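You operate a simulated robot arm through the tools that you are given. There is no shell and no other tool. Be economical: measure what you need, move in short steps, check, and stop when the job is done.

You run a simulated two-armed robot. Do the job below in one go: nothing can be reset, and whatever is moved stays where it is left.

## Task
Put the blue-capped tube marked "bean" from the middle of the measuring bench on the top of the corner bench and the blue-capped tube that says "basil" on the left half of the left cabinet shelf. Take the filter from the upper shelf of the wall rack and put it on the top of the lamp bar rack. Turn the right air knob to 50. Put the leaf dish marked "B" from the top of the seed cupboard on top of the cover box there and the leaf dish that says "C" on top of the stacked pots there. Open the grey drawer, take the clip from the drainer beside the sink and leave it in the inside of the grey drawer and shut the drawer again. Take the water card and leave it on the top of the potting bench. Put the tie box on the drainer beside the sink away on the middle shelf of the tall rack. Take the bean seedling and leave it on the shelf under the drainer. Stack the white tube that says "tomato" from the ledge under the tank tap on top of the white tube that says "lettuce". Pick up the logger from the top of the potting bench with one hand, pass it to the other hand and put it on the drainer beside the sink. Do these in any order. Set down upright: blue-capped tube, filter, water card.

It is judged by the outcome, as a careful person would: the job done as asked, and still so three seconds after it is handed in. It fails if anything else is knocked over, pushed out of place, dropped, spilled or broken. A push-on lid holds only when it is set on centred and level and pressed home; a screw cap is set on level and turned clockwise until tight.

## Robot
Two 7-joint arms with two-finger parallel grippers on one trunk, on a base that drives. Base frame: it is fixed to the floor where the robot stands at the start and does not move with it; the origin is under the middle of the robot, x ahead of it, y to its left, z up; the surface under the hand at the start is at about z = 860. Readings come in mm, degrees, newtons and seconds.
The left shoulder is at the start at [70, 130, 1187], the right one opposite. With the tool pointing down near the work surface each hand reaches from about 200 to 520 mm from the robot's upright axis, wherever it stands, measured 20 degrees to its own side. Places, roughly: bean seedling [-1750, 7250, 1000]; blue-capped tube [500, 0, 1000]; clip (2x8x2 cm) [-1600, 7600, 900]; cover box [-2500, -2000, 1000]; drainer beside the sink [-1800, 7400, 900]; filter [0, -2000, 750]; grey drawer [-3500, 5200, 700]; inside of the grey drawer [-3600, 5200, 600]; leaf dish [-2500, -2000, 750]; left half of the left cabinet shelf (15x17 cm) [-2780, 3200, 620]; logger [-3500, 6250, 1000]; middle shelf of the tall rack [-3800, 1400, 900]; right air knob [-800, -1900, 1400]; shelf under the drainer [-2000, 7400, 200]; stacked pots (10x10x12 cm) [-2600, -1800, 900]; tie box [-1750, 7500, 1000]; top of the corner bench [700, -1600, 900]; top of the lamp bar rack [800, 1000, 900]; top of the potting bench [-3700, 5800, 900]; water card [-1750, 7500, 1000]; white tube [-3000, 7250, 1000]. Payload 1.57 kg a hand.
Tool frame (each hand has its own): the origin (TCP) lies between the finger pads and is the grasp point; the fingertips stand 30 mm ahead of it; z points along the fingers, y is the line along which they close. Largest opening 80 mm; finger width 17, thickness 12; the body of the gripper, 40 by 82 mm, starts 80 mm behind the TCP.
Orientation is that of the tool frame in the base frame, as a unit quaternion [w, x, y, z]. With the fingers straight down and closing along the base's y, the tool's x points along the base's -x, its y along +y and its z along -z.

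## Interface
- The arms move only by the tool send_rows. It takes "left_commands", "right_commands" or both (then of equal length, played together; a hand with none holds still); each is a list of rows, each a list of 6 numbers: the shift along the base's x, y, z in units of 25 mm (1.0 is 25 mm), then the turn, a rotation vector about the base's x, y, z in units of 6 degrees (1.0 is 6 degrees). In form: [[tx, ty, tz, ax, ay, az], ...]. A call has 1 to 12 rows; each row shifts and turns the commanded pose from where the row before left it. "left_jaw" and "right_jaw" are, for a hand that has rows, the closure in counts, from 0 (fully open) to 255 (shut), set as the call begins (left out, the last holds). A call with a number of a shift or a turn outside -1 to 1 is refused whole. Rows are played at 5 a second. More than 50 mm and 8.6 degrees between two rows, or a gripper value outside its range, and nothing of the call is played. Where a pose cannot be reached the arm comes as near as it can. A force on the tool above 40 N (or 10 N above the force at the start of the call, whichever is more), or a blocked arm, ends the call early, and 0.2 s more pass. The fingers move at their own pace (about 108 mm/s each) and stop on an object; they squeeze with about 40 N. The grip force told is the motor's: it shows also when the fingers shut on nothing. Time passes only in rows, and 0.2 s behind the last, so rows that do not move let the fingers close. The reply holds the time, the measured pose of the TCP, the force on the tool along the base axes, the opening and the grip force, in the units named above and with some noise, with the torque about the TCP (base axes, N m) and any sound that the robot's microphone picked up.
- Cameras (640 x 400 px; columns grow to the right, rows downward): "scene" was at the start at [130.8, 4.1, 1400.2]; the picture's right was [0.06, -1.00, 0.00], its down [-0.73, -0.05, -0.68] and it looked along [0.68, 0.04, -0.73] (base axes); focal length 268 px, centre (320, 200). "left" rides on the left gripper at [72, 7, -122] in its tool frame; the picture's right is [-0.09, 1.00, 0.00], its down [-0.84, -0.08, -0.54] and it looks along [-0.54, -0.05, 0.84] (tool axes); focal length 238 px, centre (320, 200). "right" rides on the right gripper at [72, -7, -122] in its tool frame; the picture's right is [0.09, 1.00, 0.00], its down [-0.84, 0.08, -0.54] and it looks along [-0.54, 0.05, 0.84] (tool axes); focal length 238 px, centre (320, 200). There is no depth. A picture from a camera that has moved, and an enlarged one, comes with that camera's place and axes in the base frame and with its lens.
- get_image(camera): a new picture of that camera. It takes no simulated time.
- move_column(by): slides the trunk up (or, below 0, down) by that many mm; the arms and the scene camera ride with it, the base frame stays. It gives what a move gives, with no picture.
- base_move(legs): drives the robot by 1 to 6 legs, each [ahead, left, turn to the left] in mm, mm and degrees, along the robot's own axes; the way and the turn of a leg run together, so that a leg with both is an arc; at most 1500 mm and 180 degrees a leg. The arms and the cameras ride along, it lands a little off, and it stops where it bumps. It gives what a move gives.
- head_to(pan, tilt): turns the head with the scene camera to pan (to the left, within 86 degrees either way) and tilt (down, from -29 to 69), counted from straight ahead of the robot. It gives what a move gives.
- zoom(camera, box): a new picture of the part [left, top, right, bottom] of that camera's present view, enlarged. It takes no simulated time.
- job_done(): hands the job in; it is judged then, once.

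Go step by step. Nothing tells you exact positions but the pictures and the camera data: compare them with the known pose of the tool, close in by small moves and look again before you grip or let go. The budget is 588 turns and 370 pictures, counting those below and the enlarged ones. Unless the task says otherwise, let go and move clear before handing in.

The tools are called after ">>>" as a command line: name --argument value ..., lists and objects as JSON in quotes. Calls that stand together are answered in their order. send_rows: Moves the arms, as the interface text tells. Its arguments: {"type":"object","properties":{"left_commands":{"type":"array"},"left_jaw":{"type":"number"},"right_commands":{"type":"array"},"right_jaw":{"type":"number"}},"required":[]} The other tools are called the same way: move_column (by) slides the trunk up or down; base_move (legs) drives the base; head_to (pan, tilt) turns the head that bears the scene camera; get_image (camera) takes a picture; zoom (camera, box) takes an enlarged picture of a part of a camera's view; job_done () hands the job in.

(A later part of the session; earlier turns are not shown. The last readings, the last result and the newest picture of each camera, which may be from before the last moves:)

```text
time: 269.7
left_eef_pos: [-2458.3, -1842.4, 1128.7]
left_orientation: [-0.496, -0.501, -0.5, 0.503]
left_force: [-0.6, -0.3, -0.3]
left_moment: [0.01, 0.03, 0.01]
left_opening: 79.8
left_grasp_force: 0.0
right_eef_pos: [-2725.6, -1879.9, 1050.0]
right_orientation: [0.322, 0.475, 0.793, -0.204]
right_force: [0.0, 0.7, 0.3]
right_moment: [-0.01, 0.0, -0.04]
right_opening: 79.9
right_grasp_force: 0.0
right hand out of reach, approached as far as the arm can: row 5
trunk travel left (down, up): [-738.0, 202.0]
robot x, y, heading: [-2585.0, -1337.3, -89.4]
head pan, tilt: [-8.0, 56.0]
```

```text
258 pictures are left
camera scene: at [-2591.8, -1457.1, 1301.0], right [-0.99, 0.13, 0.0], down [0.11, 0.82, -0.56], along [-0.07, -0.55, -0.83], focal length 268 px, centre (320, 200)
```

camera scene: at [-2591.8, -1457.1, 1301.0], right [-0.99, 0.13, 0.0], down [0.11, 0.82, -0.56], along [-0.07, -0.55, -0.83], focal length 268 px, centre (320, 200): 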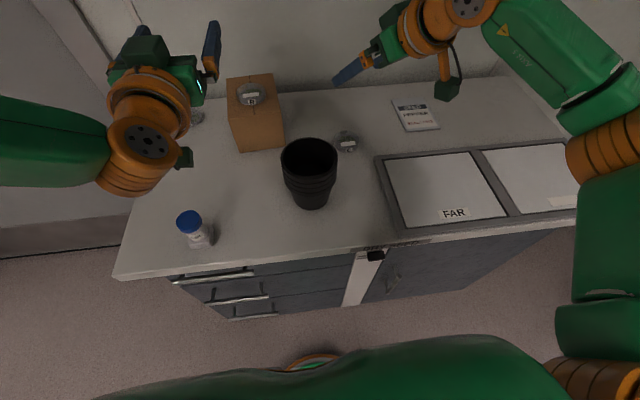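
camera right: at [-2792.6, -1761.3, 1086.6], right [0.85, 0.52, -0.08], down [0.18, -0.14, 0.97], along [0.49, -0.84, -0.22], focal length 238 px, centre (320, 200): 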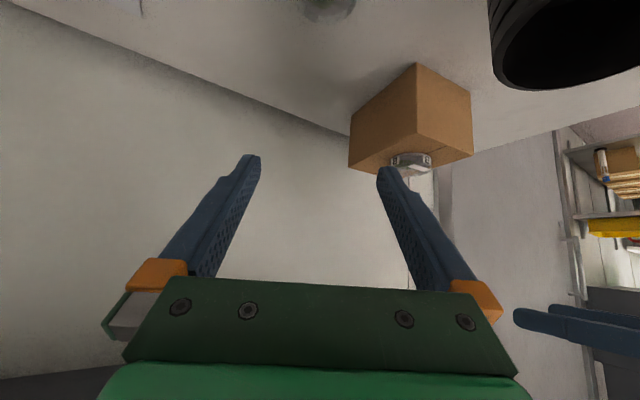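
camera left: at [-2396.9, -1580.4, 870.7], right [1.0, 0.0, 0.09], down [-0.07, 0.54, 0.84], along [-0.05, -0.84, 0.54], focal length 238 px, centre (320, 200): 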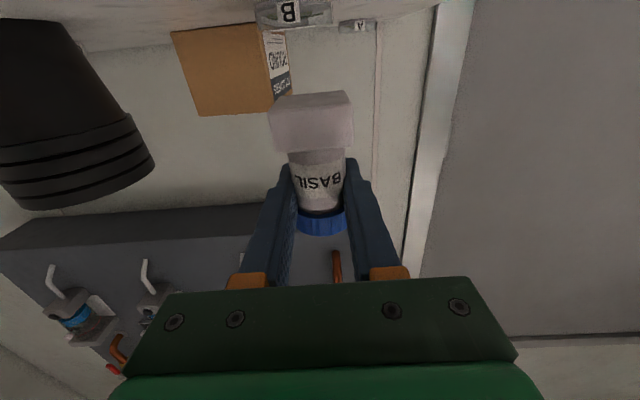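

>>> send_rows --right_commands '[[0, -0.3, -1, 0, 0, 0], [0.1, -0.3, -1, 0, 0, 0], [0.1, -0.3, -1, 0, 0, 0], [0.1, -0.2, -1, 0, 0, 0], [0, 0, -0.8, 0, 0, 0], [0, 0, 0, 0, 0, 0]]'

>>> get_image --camera "right"

>>> get_image --camera "scene"

```text
time: 271.1
left_eef_pos: [-2458.4, -1842.3, 1129.1]
left_orientation: [-0.496, -0.5, -0.501, 0.503]
left_force: [0.0, 0.2, 0.1]
left_moment: [0.03, -0.05, 0.01]
left_opening: 80.1
left_grasp_force: 0.1
right_eef_pos: [-2716.7, -1907.7, 929.9]
right_orientation: [0.322, 0.475, 0.793, -0.204]
right_force: [0.1, -0.2, -0.2]
right_moment: [0.01, -0.01, 0.04]
right_opening: 80.0
right_grasp_force: 0.0
trunk travel left (down, up): [-738.0, 202.0]
robot x, y, heading: [-2582.6, -1342.5, -89.4]
head pan, tilt: [-8.0, 56.0]
```

```text
257 pictures are left
camera right: at [-2784.9, -1788.5, 966.9], right [0.85, 0.52, -0.08], down [0.18, -0.14, 0.97], along [0.49, -0.84, -0.22], focal length 238 px, centre (320, 200)
```

right: 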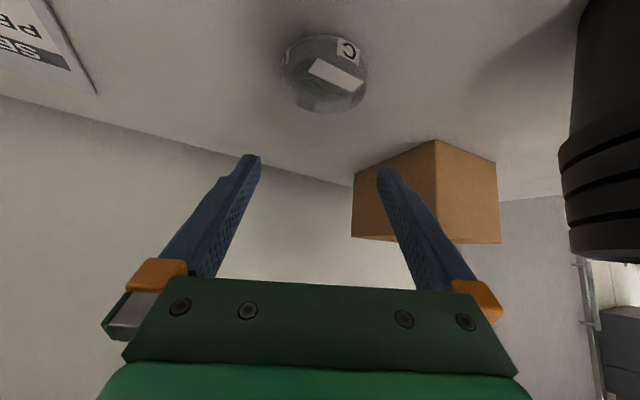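

```text
256 pictures are left
camera scene: at [-2591.7, -1456.9, 1301.0], right [-0.99, 0.13, 0.0], down [0.11, 0.82, -0.56], along [-0.07, -0.55, -0.83], focal length 268 px, centre (320, 200)
```

scene: 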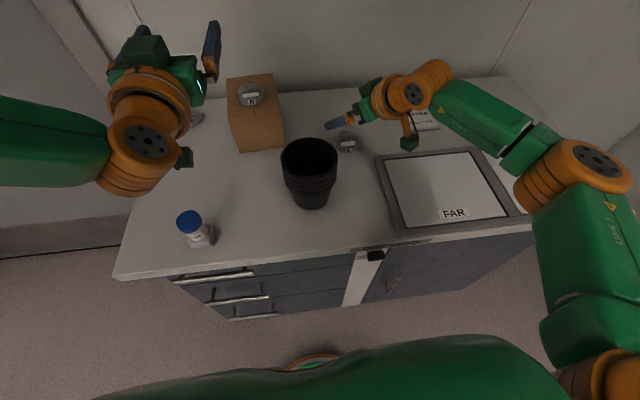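

>>> send_rows --right_commands '[[-0.19, 0.12, -1, 0, 0, 0], [0, 0, -0.9, 0, 0, 0], [0, 0, -0.52, 0, 0, 0], [0, 0, 0, 0, 0, 0]]'

>>> get_image --camera "right"

```text
time: 272.1
left_eef_pos: [-2457.1, -1840.8, 1129.6]
left_orientation: [-0.496, -0.5, -0.5, 0.503]
left_force: [0.1, 1.2, 0.2]
left_moment: [0.0, 0.02, -0.02]
left_opening: 79.7
left_grasp_force: 0.0
right_eef_pos: [-2723.5, -1904.0, 870.5]
right_orientation: [0.322, 0.475, 0.793, -0.204]
right_force: [0.2, -0.9, -0.1]
right_moment: [0.0, 0.0, 0.0]
right_opening: 79.9
right_grasp_force: 0.1
trunk travel left (down, up): [-738.0, 202.0]
robot x, y, heading: [-2583.7, -1339.0, -89.7]
head pan, tilt: [-8.0, 56.0]
```

```text
255 pictures are left
camera right: at [-2790.0, -1785.4, 906.2], right [0.85, 0.52, -0.08], down [0.18, -0.14, 0.97], along [0.49, -0.84, -0.22], focal length 238 px, centre (320, 200)
```

right: 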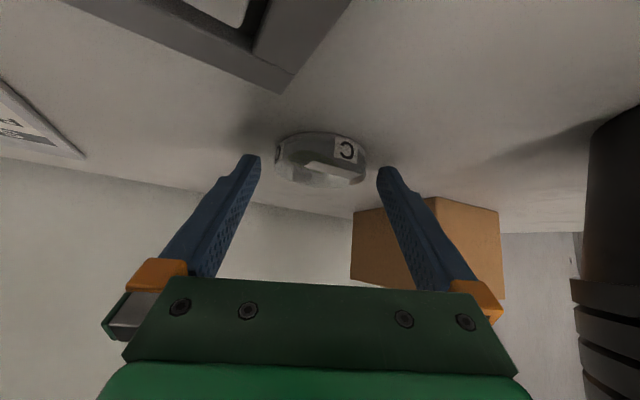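

>>> send_rows --right_commands '[[0, 0, 0, 0, 0, 0], [0, 0, 0, 0, 0, 0], [0, 0, 0, 0, 0, 0], [0, 0, 0.5, 0, 0, 0], [0, 0, 0.5, 0, 0, 0], [0, 0, 1, 0, 0, 0], [0, 0, 1, 0, 0, 0], [0, 0, 1, 0, 0, 0], [0, 0, 1, 0, 0, 0], [0, 0, 1, 0, 0, 0], [0, 0, 0, 0, 0, 0]]' --right_jaw 255

>>> get_image --camera "right"

>>> get_image --camera "scene"

```text
time: 274.5
left_eef_pos: [-2457.6, -1843.0, 1129.3]
left_orientation: [-0.496, -0.5, -0.501, 0.503]
left_force: [-0.2, 0.1, -0.5]
left_moment: [0.01, -0.03, 0.0]
left_opening: 80.1
left_grasp_force: 0.0
right_eef_pos: [-2721.4, -1904.7, 994.8]
right_orientation: [0.322, 0.476, 0.793, -0.205]
right_force: [0.3, -0.1, 0.3]
right_moment: [0.03, -0.03, -0.01]
right_opening: 56.7
right_grasp_force: 40.0
right hand out of reach, approached as far as the arm can: row 10
trunk travel left (down, up): [-738.0, 202.0]
robot x, y, heading: [-2582.1, -1334.1, -89.2]
head pan, tilt: [-8.0, 56.0]
```

```text
254 pictures are left
camera right: at [-2789.9, -1786.0, 1031.5], right [0.85, 0.52, -0.08], down [0.18, -0.14, 0.97], along [0.49, -0.84, -0.22], focal length 238 px, centre (320, 200)
```

right: 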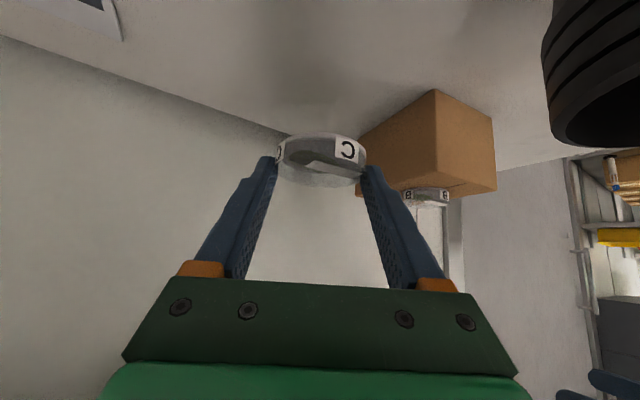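

```text
253 pictures are left
camera scene: at [-2591.9, -1457.3, 1301.0], right [-0.99, 0.13, 0.0], down [0.11, 0.82, -0.56], along [-0.07, -0.55, -0.83], focal length 268 px, centre (320, 200)
```

scene: 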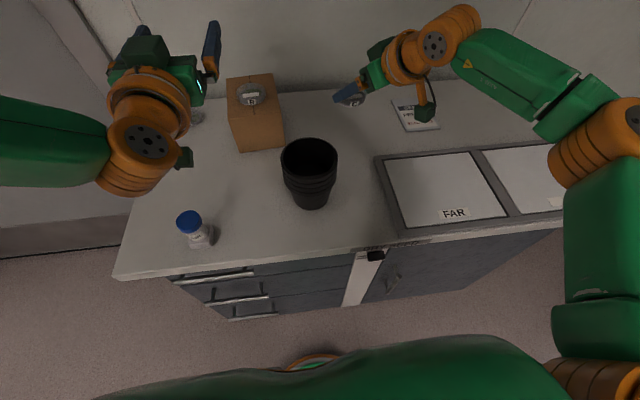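

C is held. I lift a bit and carry it over the pots.

>>> send_rows --right_commands '[[0, 0.6, 0.8, 0, 0, 0], [0, 0.6, 0.6, 0, 0, 0], [0.5, 0.8, 0.2, 0, 0, 0], [0.7, 0.8, 0, 0, 0, 0], [0.7, 0.8, 0, 0, 0, 0], [0.7, 0.8, 0, 0, 0, 0], [0.7, 0.6, 0, 0, 0, 0], [0.7, 0.5, 0, 0, 0, 0], [0, 0, 0, 0, 0, 0]]'

>>> get_image --camera "right"

>>> zoom --camera "scene" --box '[240, 100, 400, 220]'

```text
time: 276.5
left_eef_pos: [-2458.0, -1841.7, 1129.4]
left_orientation: [-0.495, -0.5, -0.501, 0.504]
left_force: [-0.5, 0.0, 0.2]
left_moment: [0.0, -0.04, -0.02]
left_opening: 80.1
left_grasp_force: 0.0
right_eef_pos: [-2621.9, -1765.8, 1037.5]
right_orientation: [0.322, 0.475, 0.793, -0.204]
right_force: [0.1, -0.1, 0.0]
right_moment: [-0.01, 0.02, 0.0]
right_opening: 56.5
right_grasp_force: 40.1
trunk travel left (down, up): [-738.0, 202.0]
robot x, y, heading: [-2584.6, -1332.3, -89.8]
head pan, tilt: [-8.0, 56.0]
```

```text
252 pictures are left
camera right: at [-2689.2, -1647.4, 1073.3], right [0.85, 0.52, -0.08], down [0.18, -0.14, 0.97], along [0.49, -0.84, -0.22], focal length 238 px, centre (320, 200)
```

right: 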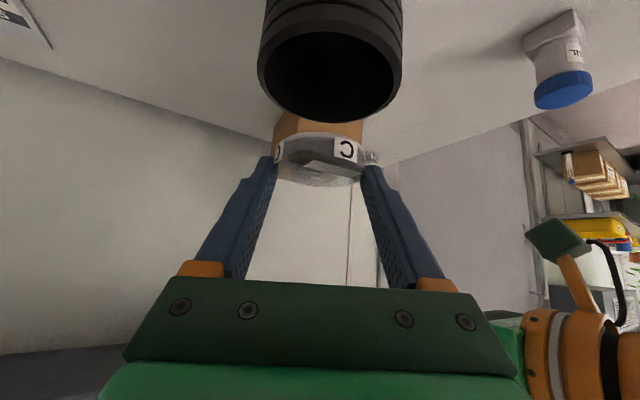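

```text
3.33 times, centred on (320, 160) of scene
camera zoom: at [-2592.1, -1457.1, 1301.0], right [-0.99, 0.13, 0.0], down [0.11, 0.82, -0.56], along [-0.07, -0.55, -0.83], focal length 893 px, centre (320, 333)
```

zoom: 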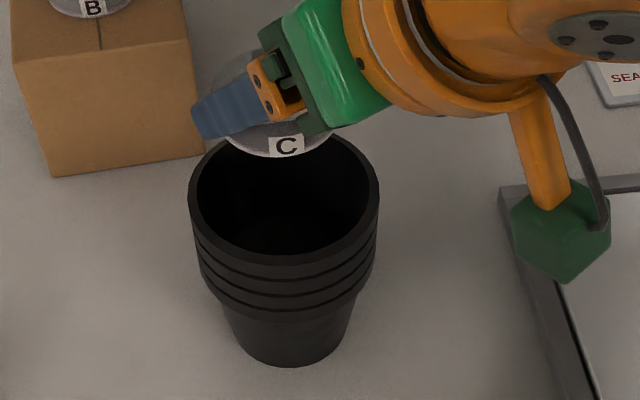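

The dish is centred over the pots. I lower slowly and feel for contact.

>>> send_rows --right_commands '[[0, 0, -1, 0, 0, 0], [0, 0, -0.6, 0, 0, 0], [0, 0, -0.3, 0, 0, 0], [0, 0, -0.2, 0, 0, 0], [0, 0, -0.2, 0, 0, 0], [0, 0, 0, 0, 0, 0]]'

>>> get_image --camera "right"

>>> zoom --camera "scene" --box '[240, 100, 400, 220]'

```text
time: 277.7
left_eef_pos: [-2459.9, -1838.2, 1131.1]
left_orientation: [-0.497, -0.5, -0.499, 0.503]
left_force: [0.4, -0.1, -0.8]
left_moment: [-0.01, -0.01, -0.02]
left_opening: 80.0
left_grasp_force: 0.1
right_eef_pos: [-2620.5, -1765.3, 987.5]
right_orientation: [0.332, 0.473, 0.789, -0.21]
right_force: [-2.1, 3.4, 16.0]
right_moment: [0.24, -0.22, 0.1]
right_opening: 56.9
right_grasp_force: 39.6
trunk travel left (down, up): [-738.0, 202.0]
robot x, y, heading: [-2583.7, -1334.6, -89.6]
head pan, tilt: [-8.0, 56.0]
stopped in row 6 (right hand): the force on the tool passed its limit at 42 N (the readings are from after the stop); the commanded pose is now the measured one
```

```text
250 pictures are left
camera right: at [-2689.2, -1646.5, 1019.3], right [0.85, 0.52, -0.08], down [0.17, -0.12, 0.98], along [0.5, -0.85, -0.19], focal length 238 px, centre (320, 200)
```

right: 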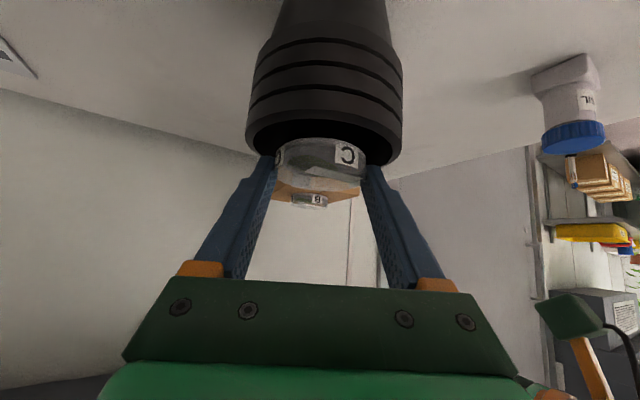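

```text
3.33 times, centred on (320, 160) of scene
camera zoom: at [-2593.1, -1453.2, 1301.3], right [-0.99, 0.13, 0.0], down [0.11, 0.82, -0.56], along [-0.07, -0.56, -0.83], focal length 893 px, centre (320, 333)
```

zoom: 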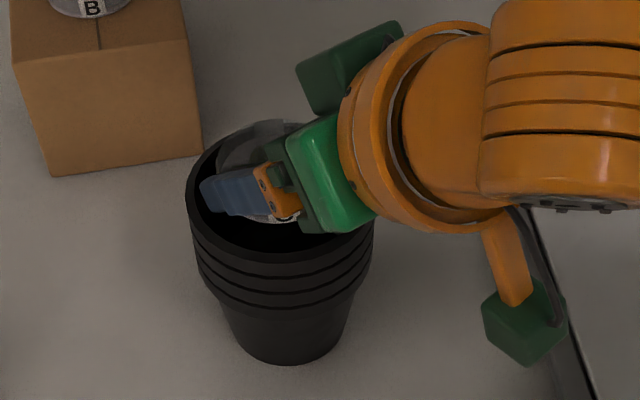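

It met firm support at rim height, so the stack has a solid top. I ease off slightly, release, and back out along the tool axis.

>>> send_rows --right_commands '[[0, 0, 0.04, 0.1, 0, 0], [0, 0, 0, 0, 0, 0]]'

>>> send_rows --right_commands '[[0, 0, 0, 0, 0, 0], [0, 0, 0, 0, 0, 0], [-0.15, 0.25, 0.5, 0, 0, 0], [-0.35, 0.6, 0.7, 0, 0, 0], [-0.35, 0.6, 0.7, 0, 0, 0], [-0.35, 0.6, 0.7, 0, 0, 0], [-0.35, 0.6, 0.7, 0, 0, 0], [0, 0, 0, 0, 0, 0]]' --right_jaw 30

>>> get_image --camera "right"

>>> get_image --camera "scene"

```text
time: 278.3
left_eef_pos: [-2458.4, -1838.3, 1131.5]
left_orientation: [-0.497, -0.499, -0.5, 0.504]
left_force: [0.3, -0.5, 0.0]
left_moment: [0.03, 0.01, -0.03]
left_opening: 79.7
left_grasp_force: 0.0
right_eef_pos: [-2619.9, -1766.5, 986.8]
right_orientation: [0.326, 0.475, 0.791, -0.206]
right_force: [-2.0, -1.0, 18.3]
right_moment: [-0.04, -0.4, -0.01]
right_opening: 57.1
right_grasp_force: 40.0
trunk travel left (down, up): [-738.0, 202.0]
robot x, y, heading: [-2581.1, -1336.8, -89.5]
head pan, tilt: [-8.0, 56.0]
```

```text
time: 280.1
left_eef_pos: [-2458.8, -1842.3, 1128.3]
left_orientation: [-0.496, -0.5, -0.501, 0.503]
left_force: [-1.0, 0.2, -0.1]
left_moment: [-0.02, 0.03, 0.02]
left_opening: 80.0
left_grasp_force: 0.0
right_eef_pos: [-2659.6, -1702.4, 1067.2]
right_orientation: [0.326, 0.476, 0.791, -0.204]
right_force: [-0.6, 0.4, 0.8]
right_moment: [-0.05, -0.02, 0.0]
right_opening: 70.8
right_grasp_force: 0.1
trunk travel left (down, up): [-738.0, 202.0]
robot x, y, heading: [-2581.1, -1336.5, -89.5]
head pan, tilt: [-8.0, 56.0]
```

```text
248 pictures are left
camera right: at [-2727.2, -1583.5, 1102.7], right [0.85, 0.52, -0.08], down [0.18, -0.14, 0.97], along [0.49, -0.84, -0.21], focal length 238 px, centre (320, 200)
```

right: 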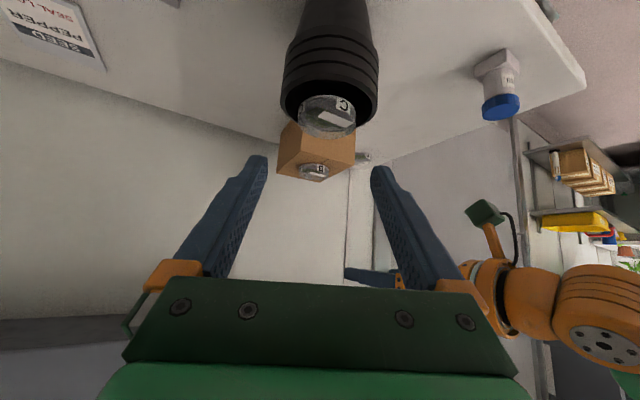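

```text
247 pictures are left
camera scene: at [-2591.7, -1457.4, 1301.0], right [-0.99, 0.13, 0.0], down [0.11, 0.82, -0.56], along [-0.07, -0.55, -0.83], focal length 268 px, centre (320, 200)
```

scene: 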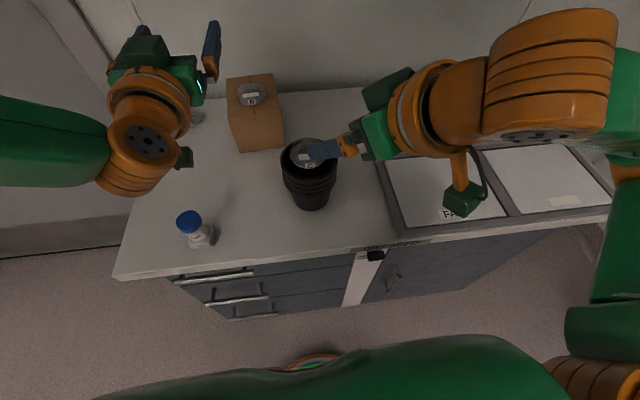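

C rests level on the stacked pots. Now I unyaw the right hand, reduce its tilt to 35° from vertical, and move over to basil.

>>> send_rows --right_commands '[[0, 0.4, 0, 0, 0, -1], [0, 0.4, 0, 0, 0, -1], [0, 0.4, 0, 0, 0, -1], [0, 0.4, 0, 0, 0, -1], [0, 0, 0, 0, 0, -0.7], [0, 0, 0, 1, 0, 0], [0, 0, 0, 0.7, 0, 0], [0, 0, 0, 0, 0, 0]]' --right_jaw 0

>>> base_move --legs '[[-100, 0, 0], [0, 330, 0]]'

>>> get_image --camera "right"

>>> get_image --camera "scene"

```text
time: 281.9
left_eef_pos: [-2459.1, -1842.5, 1129.1]
left_orientation: [-0.497, -0.5, -0.5, 0.502]
left_force: [0.2, -0.2, 0.7]
left_moment: [0.01, 0.0, 0.03]
left_opening: 79.8
left_grasp_force: 0.1
right_eef_pos: [-2659.5, -1661.9, 1067.0]
right_orientation: [0.206, 0.675, 0.674, -0.216]
right_force: [-1.1, -0.4, 0.0]
right_moment: [0.03, -0.01, -0.01]
right_opening: 80.0
right_grasp_force: 0.0
trunk travel left (down, up): [-738.0, 202.0]
robot x, y, heading: [-2585.2, -1335.9, -89.8]
head pan, tilt: [-8.0, 56.0]
```

```text
time: 284.9
left_eef_pos: [-2132.3, -1737.5, 1129.2]
left_orientation: [-0.496, -0.5, -0.501, 0.503]
left_force: [0.3, 0.0, 0.8]
left_moment: [0.02, 0.0, 0.02]
left_opening: 80.2
left_grasp_force: 0.1
right_eef_pos: [-2333.4, -1557.3, 1067.0]
right_orientation: [0.207, 0.675, 0.674, -0.217]
right_force: [0.3, 0.3, -0.4]
right_moment: [-0.01, 0.03, 0.04]
right_opening: 80.2
right_grasp_force: 0.1
trunk travel left (down, up): [-738.0, 202.0]
robot x, y, heading: [-2259.7, -1231.6, -89.4]
head pan, tilt: [-8.0, 56.0]
```

```text
246 pictures are left
camera right: at [-2338.0, -1428.7, 1125.7], right [1.0, 0.07, -0.07], down [0.09, -0.38, 0.92], along [0.04, -0.92, -0.38], focal length 238 px, centre (320, 200)
```

right: 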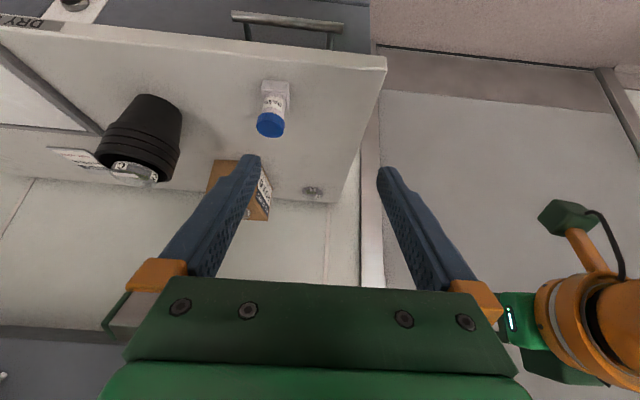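

```text
245 pictures are left
camera scene: at [-2267.0, -1352.7, 1301.0], right [-0.99, 0.13, 0.0], down [0.11, 0.82, -0.56], along [-0.07, -0.55, -0.83], focal length 268 px, centre (320, 200)
```

scene: 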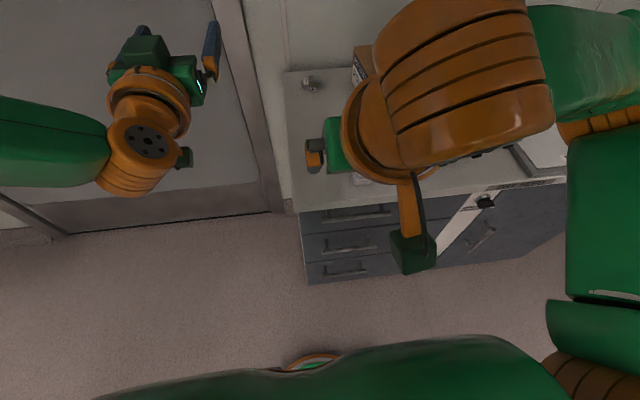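

>>> send_rows --right_commands '[[-0.7, -0.8, -0.4, 0, 0, 0], [-0.7, -0.8, -0.7, 0, 0, 0], [-0.7, -0.8, -0.7, 0, 0, 0], [-0.66, -0.8, -0.7, 0, 0, 0], [0, -0.3, -0.7, 0, 0, 0], [0, 0, 0, 0, 0, 0]]'

>>> get_image --camera "right"

```text
time: 286.3
left_eef_pos: [-2131.0, -1736.9, 1129.1]
left_orientation: [-0.497, -0.5, -0.5, 0.503]
left_force: [1.2, -0.6, 0.1]
left_moment: [-0.01, -0.02, 0.0]
left_opening: 79.7
left_grasp_force: 0.0
right_eef_pos: [-2400.8, -1645.0, 985.7]
right_orientation: [0.207, 0.675, 0.674, -0.218]
right_force: [-0.3, 0.0, 0.0]
right_moment: [-0.03, -0.03, 0.0]
right_opening: 79.9
right_grasp_force: 0.0
trunk travel left (down, up): [-738.0, 202.0]
robot x, y, heading: [-2256.1, -1232.7, -89.5]
head pan, tilt: [-8.0, 56.0]
```

```text
244 pictures are left
camera right: at [-2404.9, -1516.7, 1045.4], right [1.0, 0.07, -0.07], down [0.09, -0.38, 0.92], along [0.04, -0.92, -0.38], focal length 238 px, centre (320, 200)
```

right: 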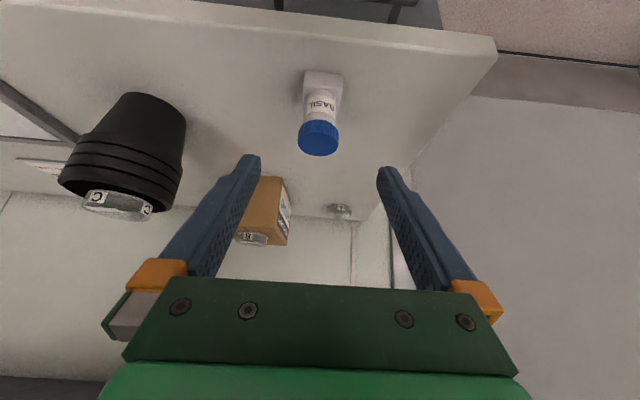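

>>> send_rows --right_commands '[[-0.05, -0.55, -0.82, 0, 0, 0], [0, -0.55, -0.82, 0, 0, 0], [0, -0.55, -0.82, 0, 0, 0], [0, -0.55, -0.8, 0, 0, 0], [0, 0, 0, 0, 0, 0]]'

>>> get_image --camera "right"

```text
time: 287.5
left_eef_pos: [-2130.9, -1737.9, 1129.7]
left_orientation: [-0.496, -0.5, -0.501, 0.503]
left_force: [0.6, -0.3, -0.4]
left_moment: [0.0, 0.0, 0.0]
left_opening: 80.0
left_grasp_force: 0.1
right_eef_pos: [-2401.2, -1700.8, 904.0]
right_orientation: [0.206, 0.675, 0.674, -0.218]
right_force: [0.2, -0.9, 0.5]
right_moment: [0.02, 0.03, -0.02]
right_opening: 80.2
right_grasp_force: 0.0
trunk travel left (down, up): [-738.0, 202.0]
robot x, y, heading: [-2258.1, -1232.9, -89.6]
head pan, tilt: [-8.0, 56.0]
```

```text
243 pictures are left
camera right: at [-2406.0, -1572.0, 963.5], right [1.0, 0.07, -0.07], down [0.09, -0.38, 0.92], along [0.04, -0.92, -0.38], focal length 238 px, centre (320, 200)
```

right: 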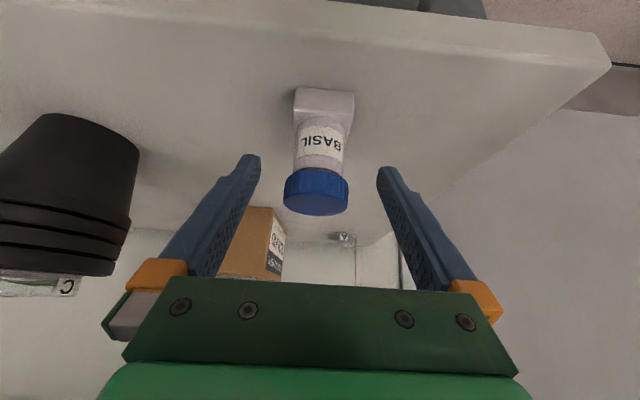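

>>> send_rows --right_commands '[[0, 0, 0, 0, 0, 0], [0, 0, 0, 0, 0, 0], [0, 0, 0, 0, 0, 0], [0, 0, 1, 0, 0, 0], [0, 0, 1, 0, 0, 0], [0, 0, 1, 0, 0, 0], [0, 0, 1, 0, 0, 0], [0, 0, 0, 0, 0, 0]]' --right_jaw 255

>>> get_image --camera "right"

```text
time: 289.3
left_eef_pos: [-2132.5, -1737.2, 1128.9]
left_orientation: [-0.496, -0.501, -0.5, 0.503]
left_force: [0.0, 0.4, 0.4]
left_moment: [-0.01, -0.03, 0.0]
left_opening: 79.9
left_grasp_force: 0.1
right_eef_pos: [-2402.5, -1702.2, 1002.9]
right_orientation: [0.206, 0.675, 0.674, -0.218]
right_force: [0.3, 0.6, -0.4]
right_moment: [0.0, 0.05, 0.0]
right_opening: 34.5
right_grasp_force: 40.2
trunk travel left (down, up): [-738.0, 202.0]
robot x, y, heading: [-2253.5, -1231.9, -89.4]
head pan, tilt: [-8.0, 56.0]
```

```text
242 pictures are left
camera right: at [-2406.7, -1572.3, 1063.8], right [1.0, 0.07, -0.07], down [0.09, -0.38, 0.92], along [0.04, -0.92, -0.38], focal length 238 px, centre (320, 200)
```

right: 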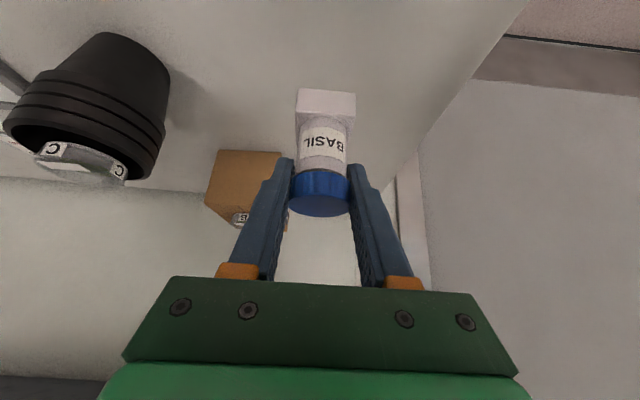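

Basil is held by its cap, 66 mm below the TCP. I tuck the left hand back to pointing down and drive to the cabinet.

>>> base_move --legs '[[-500, 0, 0]]'

>>> send_rows --left_commands '[[0, 0.5, 0, 1, 0, 0], [0, 0.5, 0, 1, 0, 0], [0, 0.5, 0, 1, 0, 0], [0, 0.5, 0, 1, 0, 0], [0, 0.5, 0, 1, 0, 0], [0, 0.5, 0, 1, 0, 0], [0, 0.5, 0, 1, 0, 0], [0, 0.5, 0, 1, 0, 0], [0, 0.5, 0, 1, 0, 0], [0, 0.5, 0, 1, 0, 0], [0, 0.5, 0, 1, 0, 0], [0, 0.5, 0, 1, 0, 0]]' --left_jaw 0

>>> send_rows --left_commands '[[0, 0.5, 0, 1, 0, 0], [0, 0.5, 0, 1, 0, 0], [0, 0.5, 0, 1, 0, 0], [0, 0, 0, 0, 0, 0]]'

>>> base_move --legs '[[0, 560, 0], [0, 0, -90], [0, 1500, 0]]'

```text
time: 292.2
left_eef_pos: [-2138.0, -1237.4, 1128.4]
left_orientation: [-0.495, -0.501, -0.501, 0.503]
left_force: [0.0, 0.0, 0.1]
left_moment: [-0.01, 0.02, 0.01]
left_opening: 79.8
left_grasp_force: 0.1
right_eef_pos: [-2408.9, -1201.2, 1003.3]
right_orientation: [0.206, 0.676, 0.673, -0.217]
right_force: [0.0, 1.1, -0.3]
right_moment: [0.04, 0.01, 0.01]
right_opening: 34.0
right_grasp_force: 39.8
trunk travel left (down, up): [-738.0, 202.0]
robot x, y, heading: [-2260.6, -731.0, -89.8]
head pan, tilt: [-8.0, 56.0]
```

```text
time: 294.8
left_eef_pos: [-2137.3, -1086.7, 1129.0]
left_orientation: [0.106, 0.697, 0.7, -0.113]
left_force: [-0.5, -0.4, -0.3]
left_moment: [0.01, 0.0, -0.03]
left_opening: 80.3
left_grasp_force: 0.0
right_eef_pos: [-2408.4, -1199.0, 1004.2]
right_orientation: [0.207, 0.675, 0.674, -0.218]
right_force: [-0.6, -0.6, 0.4]
right_moment: [0.01, 0.0, -0.03]
right_opening: 34.0
right_grasp_force: 39.9
trunk travel left (down, up): [-738.0, 202.0]
robot x, y, heading: [-2265.2, -730.8, -89.5]
head pan, tilt: [-8.0, 56.0]
```

```text
time: 295.8
left_eef_pos: [-2136.6, -1049.3, 1128.8]
left_orientation: [-0.004, 0.705, 0.71, -0.002]
left_force: [0.9, 0.5, -0.2]
left_moment: [-0.01, -0.03, 0.01]
left_opening: 79.8
left_grasp_force: 0.0
right_eef_pos: [-2406.9, -1199.7, 1005.4]
right_orientation: [0.207, 0.676, 0.673, -0.217]
right_force: [-0.3, -0.6, -0.3]
right_moment: [-0.03, -0.03, 0.0]
right_opening: 33.9
right_grasp_force: 40.4
trunk travel left (down, up): [-738.0, 202.0]
robot x, y, heading: [-2262.0, -728.0, -89.6]
head pan, tilt: [-8.0, 56.0]
```

```text
time: 308.3
left_eef_pos: [-2110.4, -1997.5, 1107.5]
left_orientation: [0.087, 0.974, -0.208, -0.011]
left_force: [0.0, 2.3, -0.3]
left_moment: [-0.21, 0.0, 0.01]
left_opening: 80.0
left_grasp_force: 0.1
right_eef_pos: [-2177.0, -1617.7, 1011.4]
right_orientation: [-0.145, 0.899, -0.289, -0.295]
right_force: [-0.5, 2.4, 0.5]
right_moment: [-0.13, 0.03, 0.1]
right_opening: 34.4
right_grasp_force: 39.8
trunk travel left (down, up): [-738.0, 202.0]
robot x, y, heading: [-1772.4, -1957.5, 165.4]
head pan, tilt: [-8.0, 56.0]
stopped in leg 3: the robot was blocked; the commanded pose is now the measured one
```

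I strafed the wrong way and touched the wall on the -y side. I look before moving away.

>>> head_to --pan 50 --tilt 40

>>> get_image --camera "scene"

>>> get_image --camera "left"

>>> get_image --camera "right"

```text
time: 309.6
left_eef_pos: [-2146.6, -1982.7, 1109.4]
left_orientation: [0.024, 0.969, -0.247, -0.011]
left_force: [0.1, 0.4, -0.3]
left_moment: [0.01, -0.02, -0.02]
left_opening: 80.1
left_grasp_force: 0.0
right_eef_pos: [-2180.1, -1630.6, 1017.9]
right_orientation: [-0.14, 0.906, -0.268, -0.297]
right_force: [-0.7, 0.3, -1.0]
right_moment: [0.02, 0.01, -0.01]
right_opening: 34.7
right_grasp_force: 39.9
trunk travel left (down, up): [-738.0, 202.0]
robot x, y, heading: [-1808.7, -1941.9, 158.4]
head pan, tilt: [50.0, 40.0]
```

```text
241 pictures are left
camera scene: at [-1882.6, -1894.4, 1329.5], right [-0.47, 0.88, -0.03], down [0.54, 0.26, -0.8], along [-0.7, -0.4, -0.6], focal length 268 px, centre (320, 200)
```

scene: 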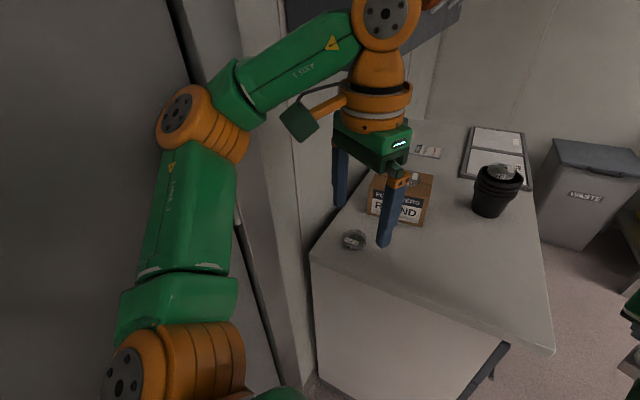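

```text
240 pictures are left
camera left: at [-2083.2, -2018.8, 1231.7], right [-0.56, -0.83, 0.05], down [-0.68, 0.49, 0.55], along [-0.48, 0.27, -0.84], focal length 238 px, centre (320, 200)
```

left: 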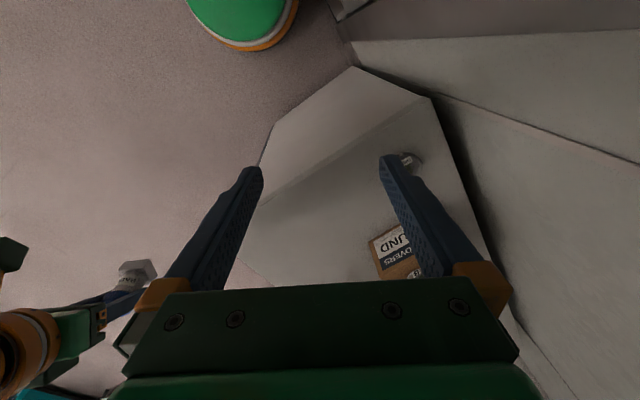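

```text
239 pictures are left
camera right: at [-2069.7, -1704.3, 1069.5], right [-0.51, -0.85, -0.15], down [-0.36, 0.05, 0.93], along [-0.78, 0.52, -0.33], focal length 238 px, centre (320, 200)
```

right: 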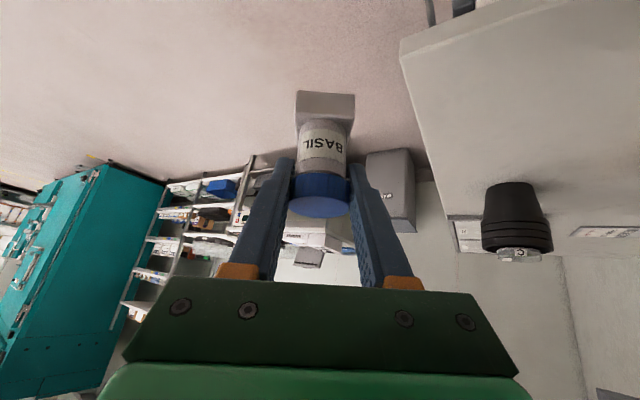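

Nothing seems disturbed; the dishes and box are in place. I move away from the wall, toward +y.

>>> base_move --legs '[[0, -500, 0]]'

>>> get_image --camera "scene"

```text
time: 310.3
left_eef_pos: [-2203.8, -2000.3, 1084.9]
left_orientation: [-0.01, 0.968, -0.252, -0.015]
left_force: [-0.7, 2.0, 1.6]
left_moment: [-0.12, 0.02, 0.02]
left_opening: 79.9
left_grasp_force: 0.1
right_eef_pos: [-2192.5, -1611.9, 1015.2]
right_orientation: [-0.198, 0.88, -0.328, -0.283]
right_force: [1.3, 1.4, -1.5]
right_moment: [-0.08, 0.13, 0.11]
right_opening: 34.1
right_grasp_force: 40.4
trunk travel left (down, up): [-738.0, 202.0]
robot x, y, heading: [-1822.1, -1925.9, 154.1]
head pan, tilt: [50.0, 40.0]
stopped in leg 1: the robot was blocked; the commanded pose is now the measured one
```

```text
238 pictures are left
camera scene: at [-1897.6, -1849.4, 1330.1], right [-0.41, 0.91, -0.05], down [0.56, 0.21, -0.8], along [-0.72, -0.35, -0.59], focal length 268 px, centre (320, 200)
```

scene: 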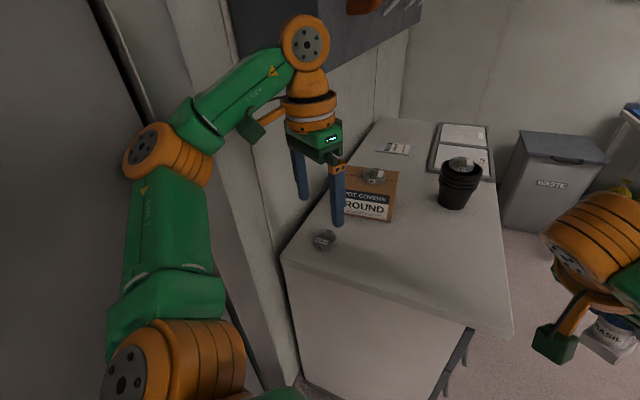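

>>> base_move --legs '[[0, 0, -20]]'

>>> get_image --camera "scene"

```text
time: 311.0
left_eef_pos: [-2249.1, -2060.5, 1039.1]
left_orientation: [-0.041, 0.985, -0.168, -0.002]
left_force: [-0.8, -0.5, 0.6]
left_moment: [0.0, 0.02, -0.01]
left_opening: 80.1
left_grasp_force: 0.0
right_eef_pos: [-2198.7, -1625.0, 1018.3]
right_orientation: [-0.252, 0.866, -0.315, -0.294]
right_force: [-0.2, -1.0, -0.7]
right_moment: [-0.02, -0.04, -0.02]
right_opening: 34.5
right_grasp_force: 39.8
trunk travel left (down, up): [-738.0, 202.0]
robot x, y, heading: [-1830.2, -1915.2, 150.2]
head pan, tilt: [50.0, 40.0]
stopped in leg 1: the robot was blocked; the commanded pose is now the measured one
```

```text
237 pictures are left
camera scene: at [-1898.4, -1830.3, 1330.2], right [-0.35, 0.94, -0.05], down [0.57, 0.17, -0.81], along [-0.74, -0.31, -0.59], focal length 268 px, centre (320, 200)
```

scene: 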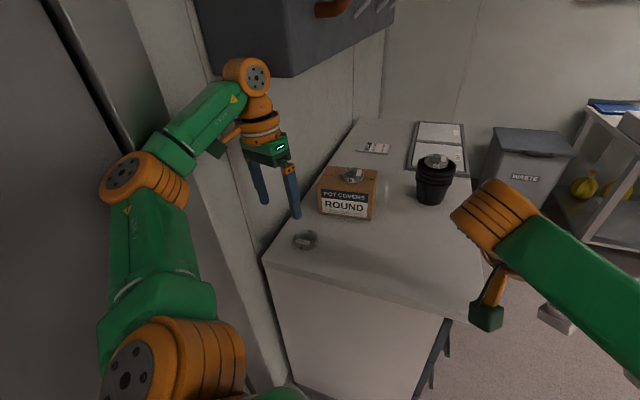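

The left arm is pressed against the wall. I bring the left hand away from it, up and toward +y.

>>> send_rows --left_commands '[[0, 0.5, 1, 0, 0, 0], [0, 1, 1, 0, 0, 0], [0, 1, 1, 0, 0, 0], [0, 1, 0.5, 0, 0, 0], [0, 1, 0, 0, 0, 0], [0, 1, 0, 0, 0, 0]]'

>>> get_image --camera "scene"

```text
time: 311.4
left_eef_pos: [-2250.9, -2082.6, 1025.6]
left_orientation: [-0.035, 0.994, -0.098, 0.012]
left_force: [1.6, 3.2, 1.5]
left_moment: [-0.41, 0.11, 0.01]
left_opening: 80.1
left_grasp_force: 0.0
right_eef_pos: [-2193.4, -1632.7, 1025.1]
right_orientation: [-0.279, 0.863, -0.292, -0.305]
right_force: [2.0, -0.4, -0.4]
right_moment: [-0.06, 0.11, 0.16]
right_opening: 34.2
right_grasp_force: 40.0
trunk travel left (down, up): [-738.0, 202.0]
robot x, y, heading: [-1832.2, -1912.3, 149.4]
head pan, tilt: [50.0, 40.0]
stopped in row 1 (left hand): the arm was blocked; the commanded pose is now the measured one
```

```text
236 pictures are left
camera scene: at [-1881.5, -1829.5, 1332.4], right [-0.33, 0.94, -0.04], down [0.56, 0.16, -0.81], along [-0.76, -0.29, -0.58], focal length 268 px, centre (320, 200)
```

scene: 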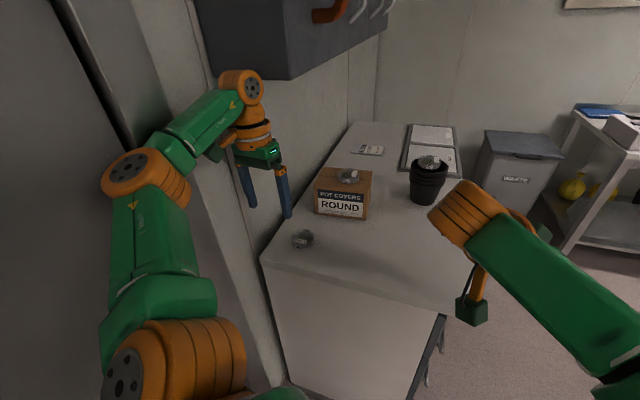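

>>> base_move --legs '[[155, -257, 0]]'

>>> base_move --legs '[[155, -257, 0]]'

```text
time: 312.1
left_eef_pos: [-2345.2, -2109.9, 957.3]
left_orientation: [-0.045, 0.997, -0.012, 0.056]
left_force: [1.9, 3.1, 2.4]
left_moment: [-0.39, 0.11, -0.04]
left_opening: 76.4
left_grasp_force: 0.2
right_eef_pos: [-2241.4, -1569.6, 1003.9]
right_orientation: [-0.347, 0.829, -0.364, -0.245]
right_force: [-0.1, -5.4, -0.2]
right_moment: [0.25, -0.02, -0.1]
right_opening: 34.3
right_grasp_force: 39.9
trunk travel left (down, up): [-738.0, 202.0]
robot x, y, heading: [-1848.6, -1898.3, 145.5]
head pan, tilt: [50.0, 40.0]
stopped in leg 1: the robot was blocked; the commanded pose is now the measured one
```

```text
time: 312.8
left_eef_pos: [-2341.7, -2097.5, 961.8]
left_orientation: [-0.043, 0.997, -0.039, 0.053]
left_force: [-0.4, -0.4, -0.4]
left_moment: [-0.03, 0.0, 0.04]
left_opening: 80.1
left_grasp_force: 0.1
right_eef_pos: [-2242.8, -1583.1, 1005.8]
right_orientation: [-0.34, 0.839, -0.342, -0.254]
right_force: [0.3, -0.6, -0.7]
right_moment: [-0.03, 0.0, 0.03]
right_opening: 34.0
right_grasp_force: 39.4
trunk travel left (down, up): [-738.0, 202.0]
robot x, y, heading: [-1847.6, -1892.8, 145.6]
head pan, tilt: [50.0, 40.0]
stopped in leg 1: the robot was blocked; the commanded pose is now the measured one
```

>>> get_image --camera "scene"

>>> head_to --pan 86 --tilt 50

>>> get_image --camera "scene"

```text
235 pictures are left
camera scene: at [-1961.8, -1857.3, 1322.7], right [-0.27, 0.96, -0.02], down [0.62, 0.15, -0.77], along [-0.74, -0.22, -0.63], focal length 268 px, centre (320, 200)
```

scene: 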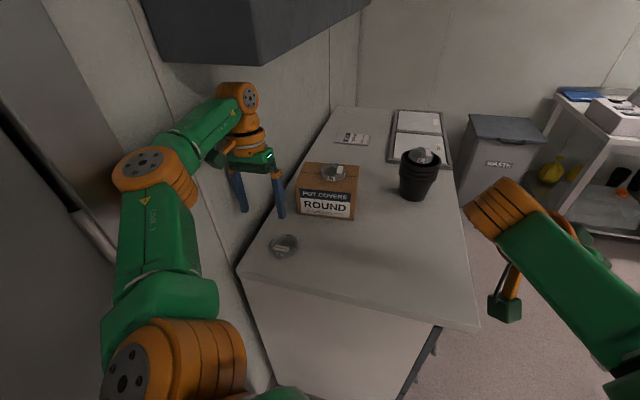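

```text
time: 313.9
left_eef_pos: [-2340.8, -2098.2, 962.4]
left_orientation: [-0.042, 0.997, -0.039, 0.053]
left_force: [0.6, 0.4, -0.3]
left_moment: [-0.04, 0.03, -0.05]
left_opening: 80.1
left_grasp_force: 0.1
right_eef_pos: [-2243.7, -1584.1, 1004.0]
right_orientation: [-0.339, 0.84, -0.34, -0.254]
right_force: [0.1, -0.5, 0.2]
right_moment: [0.01, 0.02, 0.02]
right_opening: 34.3
right_grasp_force: 39.8
trunk travel left (down, up): [-738.0, 202.0]
robot x, y, heading: [-1848.3, -1892.1, 145.7]
head pan, tilt: [85.9, 50.0]
```

```text
234 pictures are left
camera scene: at [-1929.4, -1893.8, 1309.5], right [-0.78, 0.62, -0.01], down [0.47, 0.58, -0.66], along [-0.4, -0.52, -0.75], focal length 268 px, centre (320, 200)
```

scene: 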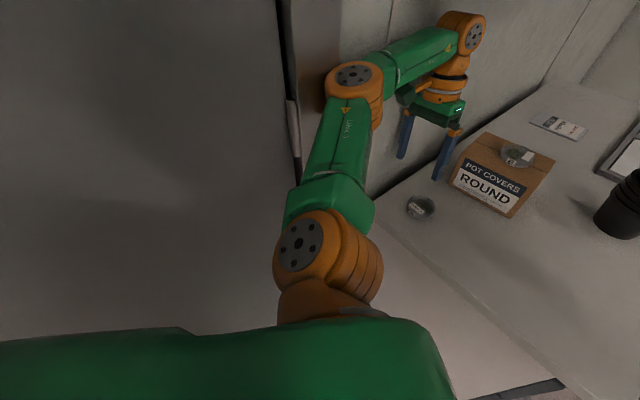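

The left gripper hangs between the wall and the box. I lift it gently straight up first.

>>> send_rows --left_commands '[[0, 0, 0.4, 0, 0, 0], [0, 0, 0.4, 0, 0, 0], [0, 0, 0.4, 0, 0, 0], [0, 0, 0.4, 0, 0, 0]]'

```text
time: 315.1
left_eef_pos: [-2335.7, -2085.7, 980.5]
left_orientation: [-0.042, 0.997, -0.048, 0.05]
left_force: [-0.4, 0.6, -0.6]
left_moment: [0.01, 0.02, 0.02]
left_opening: 80.0
left_grasp_force: 0.0
left hand out of reach, approached as far as the arm can: row 1, 2, 3
right_eef_pos: [-2236.0, -1577.8, 1007.0]
right_orientation: [-0.34, 0.836, -0.346, -0.255]
right_force: [-0.5, -0.3, -1.3]
right_moment: [-0.02, 0.02, -0.02]
right_opening: 34.1
right_grasp_force: 39.4
trunk travel left (down, up): [-738.0, 202.0]
robot x, y, heading: [-1847.8, -1887.6, 145.0]
head pan, tilt: [85.9, 50.0]
stopped in row 4 (left hand): the arm was blocked; the commanded pose is now the measured one
```

>>> send_rows --left_commands '[[0.4, 0.4, 0.2, 0, 0, 0], [0.4, 0.4, 0.2, 0, 0, 0], [0.4, 0.4, 0.2, 0, 0, 0], [0.4, 0.4, 0.2, 0, 0, 0], [0.4, 0.4, 0.2, 0, 0, 0], [0.4, 0.4, 0.2, 0, 0, 0]]'

>>> get_image --camera "scene"

```text
time: 316.7
left_eef_pos: [-2290.2, -1996.3, 1004.9]
left_orientation: [-0.04, 0.995, -0.068, 0.055]
left_force: [0.7, -0.6, -0.6]
left_moment: [-0.02, 0.01, 0.04]
left_opening: 80.1
left_grasp_force: 0.1
right_eef_pos: [-2229.5, -1550.7, 1005.3]
right_orientation: [-0.345, 0.828, -0.368, -0.244]
right_force: [0.9, -0.4, -0.5]
right_moment: [0.0, 0.0, -0.01]
right_opening: 33.9
right_grasp_force: 40.1
trunk travel left (down, up): [-738.0, 202.0]
robot x, y, heading: [-1851.6, -1887.0, 142.2]
head pan, tilt: [85.9, 50.0]
stopped in row 6 (left hand): the arm was blocked; the commanded pose is now the measured one
```

```text
233 pictures are left
camera scene: at [-1932.3, -1878.9, 1310.2], right [-0.75, 0.66, -0.01], down [0.5, 0.55, -0.66], along [-0.43, -0.5, -0.75], focal length 268 px, centre (320, 200)
```

scene: 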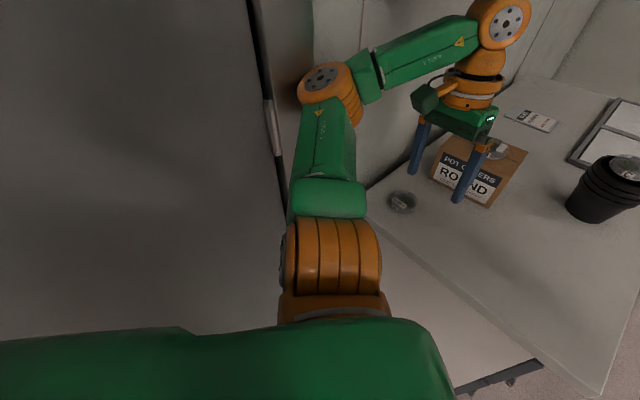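

Progress. I continue drawing the hand in and up.

>>> send_rows --left_commands '[[0.3, 0.5, 0.3, 0, 0, 0], [0.3, 0.5, 0.3, 0, 0, 0], [0.3, 0.5, 0.3, 0, 0, 0], [0.3, 0.5, 0.3, 0, 0, 0], [0.3, 0.5, 0.3, 0, 0, 0], [0.3, 0.5, 0.3, 0, 0, 0]]'

>>> base_move --legs '[[0, -100, 0]]'

>>> get_image --camera "scene"

```text
time: 318.1
left_eef_pos: [-2246.7, -1942.4, 1047.0]
left_orientation: [-0.05, 0.995, -0.065, 0.054]
left_force: [0.0, 0.3, 0.5]
left_moment: [0.02, 0.02, 0.03]
left_opening: 80.2
left_grasp_force: 0.1
right_eef_pos: [-2233.8, -1573.7, 1010.8]
right_orientation: [-0.353, 0.827, -0.36, -0.248]
right_force: [0.2, 0.2, -1.0]
right_moment: [-0.04, 0.0, -0.02]
right_opening: 34.1
right_grasp_force: 39.8
trunk travel left (down, up): [-738.0, 202.0]
robot x, y, heading: [-1852.7, -1890.4, 142.8]
head pan, tilt: [85.9, 50.0]
```

```text
time: 319.2
left_eef_pos: [-2191.9, -1870.9, 1044.1]
left_orientation: [-0.057, 0.995, -0.067, 0.056]
left_force: [-0.2, -0.1, -0.5]
left_moment: [0.03, -0.01, 0.01]
left_opening: 80.1
left_grasp_force: 0.1
right_eef_pos: [-2178.4, -1501.0, 1012.6]
right_orientation: [-0.359, 0.825, -0.36, -0.247]
right_force: [0.0, -0.9, -0.1]
right_moment: [-0.04, -0.02, 0.01]
right_opening: 34.4
right_grasp_force: 39.9
trunk travel left (down, up): [-738.0, 202.0]
robot x, y, heading: [-1789.9, -1806.0, 142.7]
head pan, tilt: [85.9, 50.0]
```

```text
232 pictures are left
camera scene: at [-1882.1, -1837.7, 1308.6], right [-0.75, 0.66, 0.0], down [0.51, 0.58, -0.64], along [-0.42, -0.48, -0.77], focal length 268 px, centre (320, 200)
```

scene: 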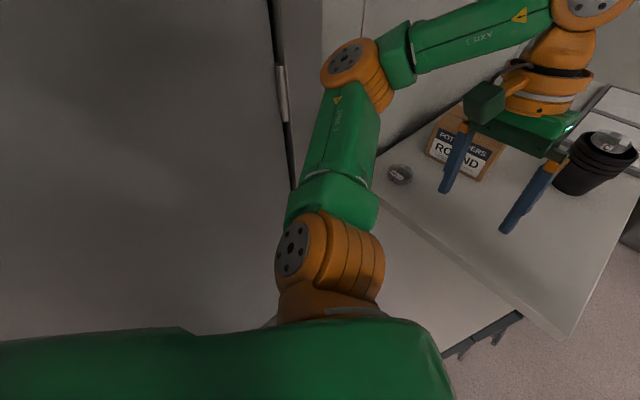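

Free again. I move to open floor, turn to face -x, and travel to the cabinet, then check basil's attitude.

>>> base_move --legs '[[0, -600, 0], [0, 0, 37.3], [0, -1500, 0], [0, -1500, 0], [0, -1400, 0]]'

>>> head_to --pan 0 --tilt 40

>>> get_image --camera "scene"

```text
time: 345.0
left_eef_pos: [-1685.5, 2788.2, 1045.1]
left_orientation: [-0.07, 0.965, 0.251, 0.036]
left_force: [-0.8, -0.1, -0.3]
left_moment: [0.0, 0.0, -0.03]
left_opening: 79.9
left_grasp_force: 0.0
right_eef_pos: [-1896.0, 3092.2, 1011.5]
right_orientation: [-0.261, 0.897, -0.08, -0.349]
right_force: [0.6, 0.5, -0.7]
right_moment: [0.01, -0.02, 0.0]
right_opening: 33.3
right_grasp_force: 40.3
trunk travel left (down, up): [-738.0, 202.0]
robot x, y, heading: [-1400.3, 3078.1, 179.5]
head pan, tilt: [85.9, 50.0]
```

```text
time: 346.6
left_eef_pos: [-1685.4, 2787.6, 1045.0]
left_orientation: [-0.071, 0.965, 0.251, 0.034]
left_force: [0.9, -0.2, -0.6]
left_moment: [0.01, -0.02, 0.0]
left_opening: 79.9
left_grasp_force: 0.1
right_eef_pos: [-1897.2, 3092.2, 1010.3]
right_orientation: [-0.261, 0.897, -0.081, -0.348]
right_force: [0.4, -0.2, -1.0]
right_moment: [0.01, -0.05, 0.0]
right_opening: 33.1
right_grasp_force: 39.9
trunk travel left (down, up): [-738.0, 202.0]
robot x, y, heading: [-1403.7, 3076.6, 179.3]
head pan, tilt: [0.0, 40.0]
```

```text
231 pictures are left
camera scene: at [-1536.9, 3078.4, 1322.9], right [0.01, 1.0, 0.0], down [0.64, 0.0, -0.77], along [-0.77, 0.01, -0.64], focal length 268 px, centre (320, 200)
```

scene: 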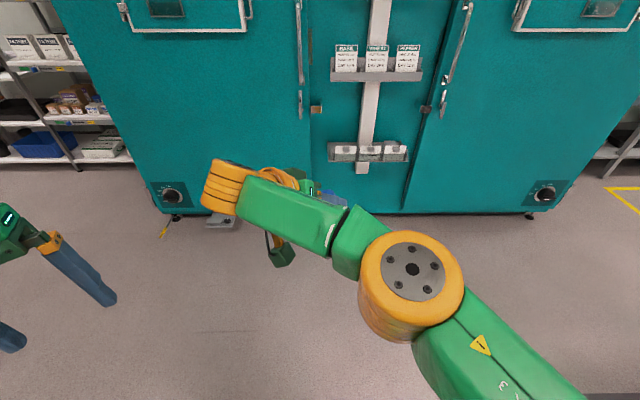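

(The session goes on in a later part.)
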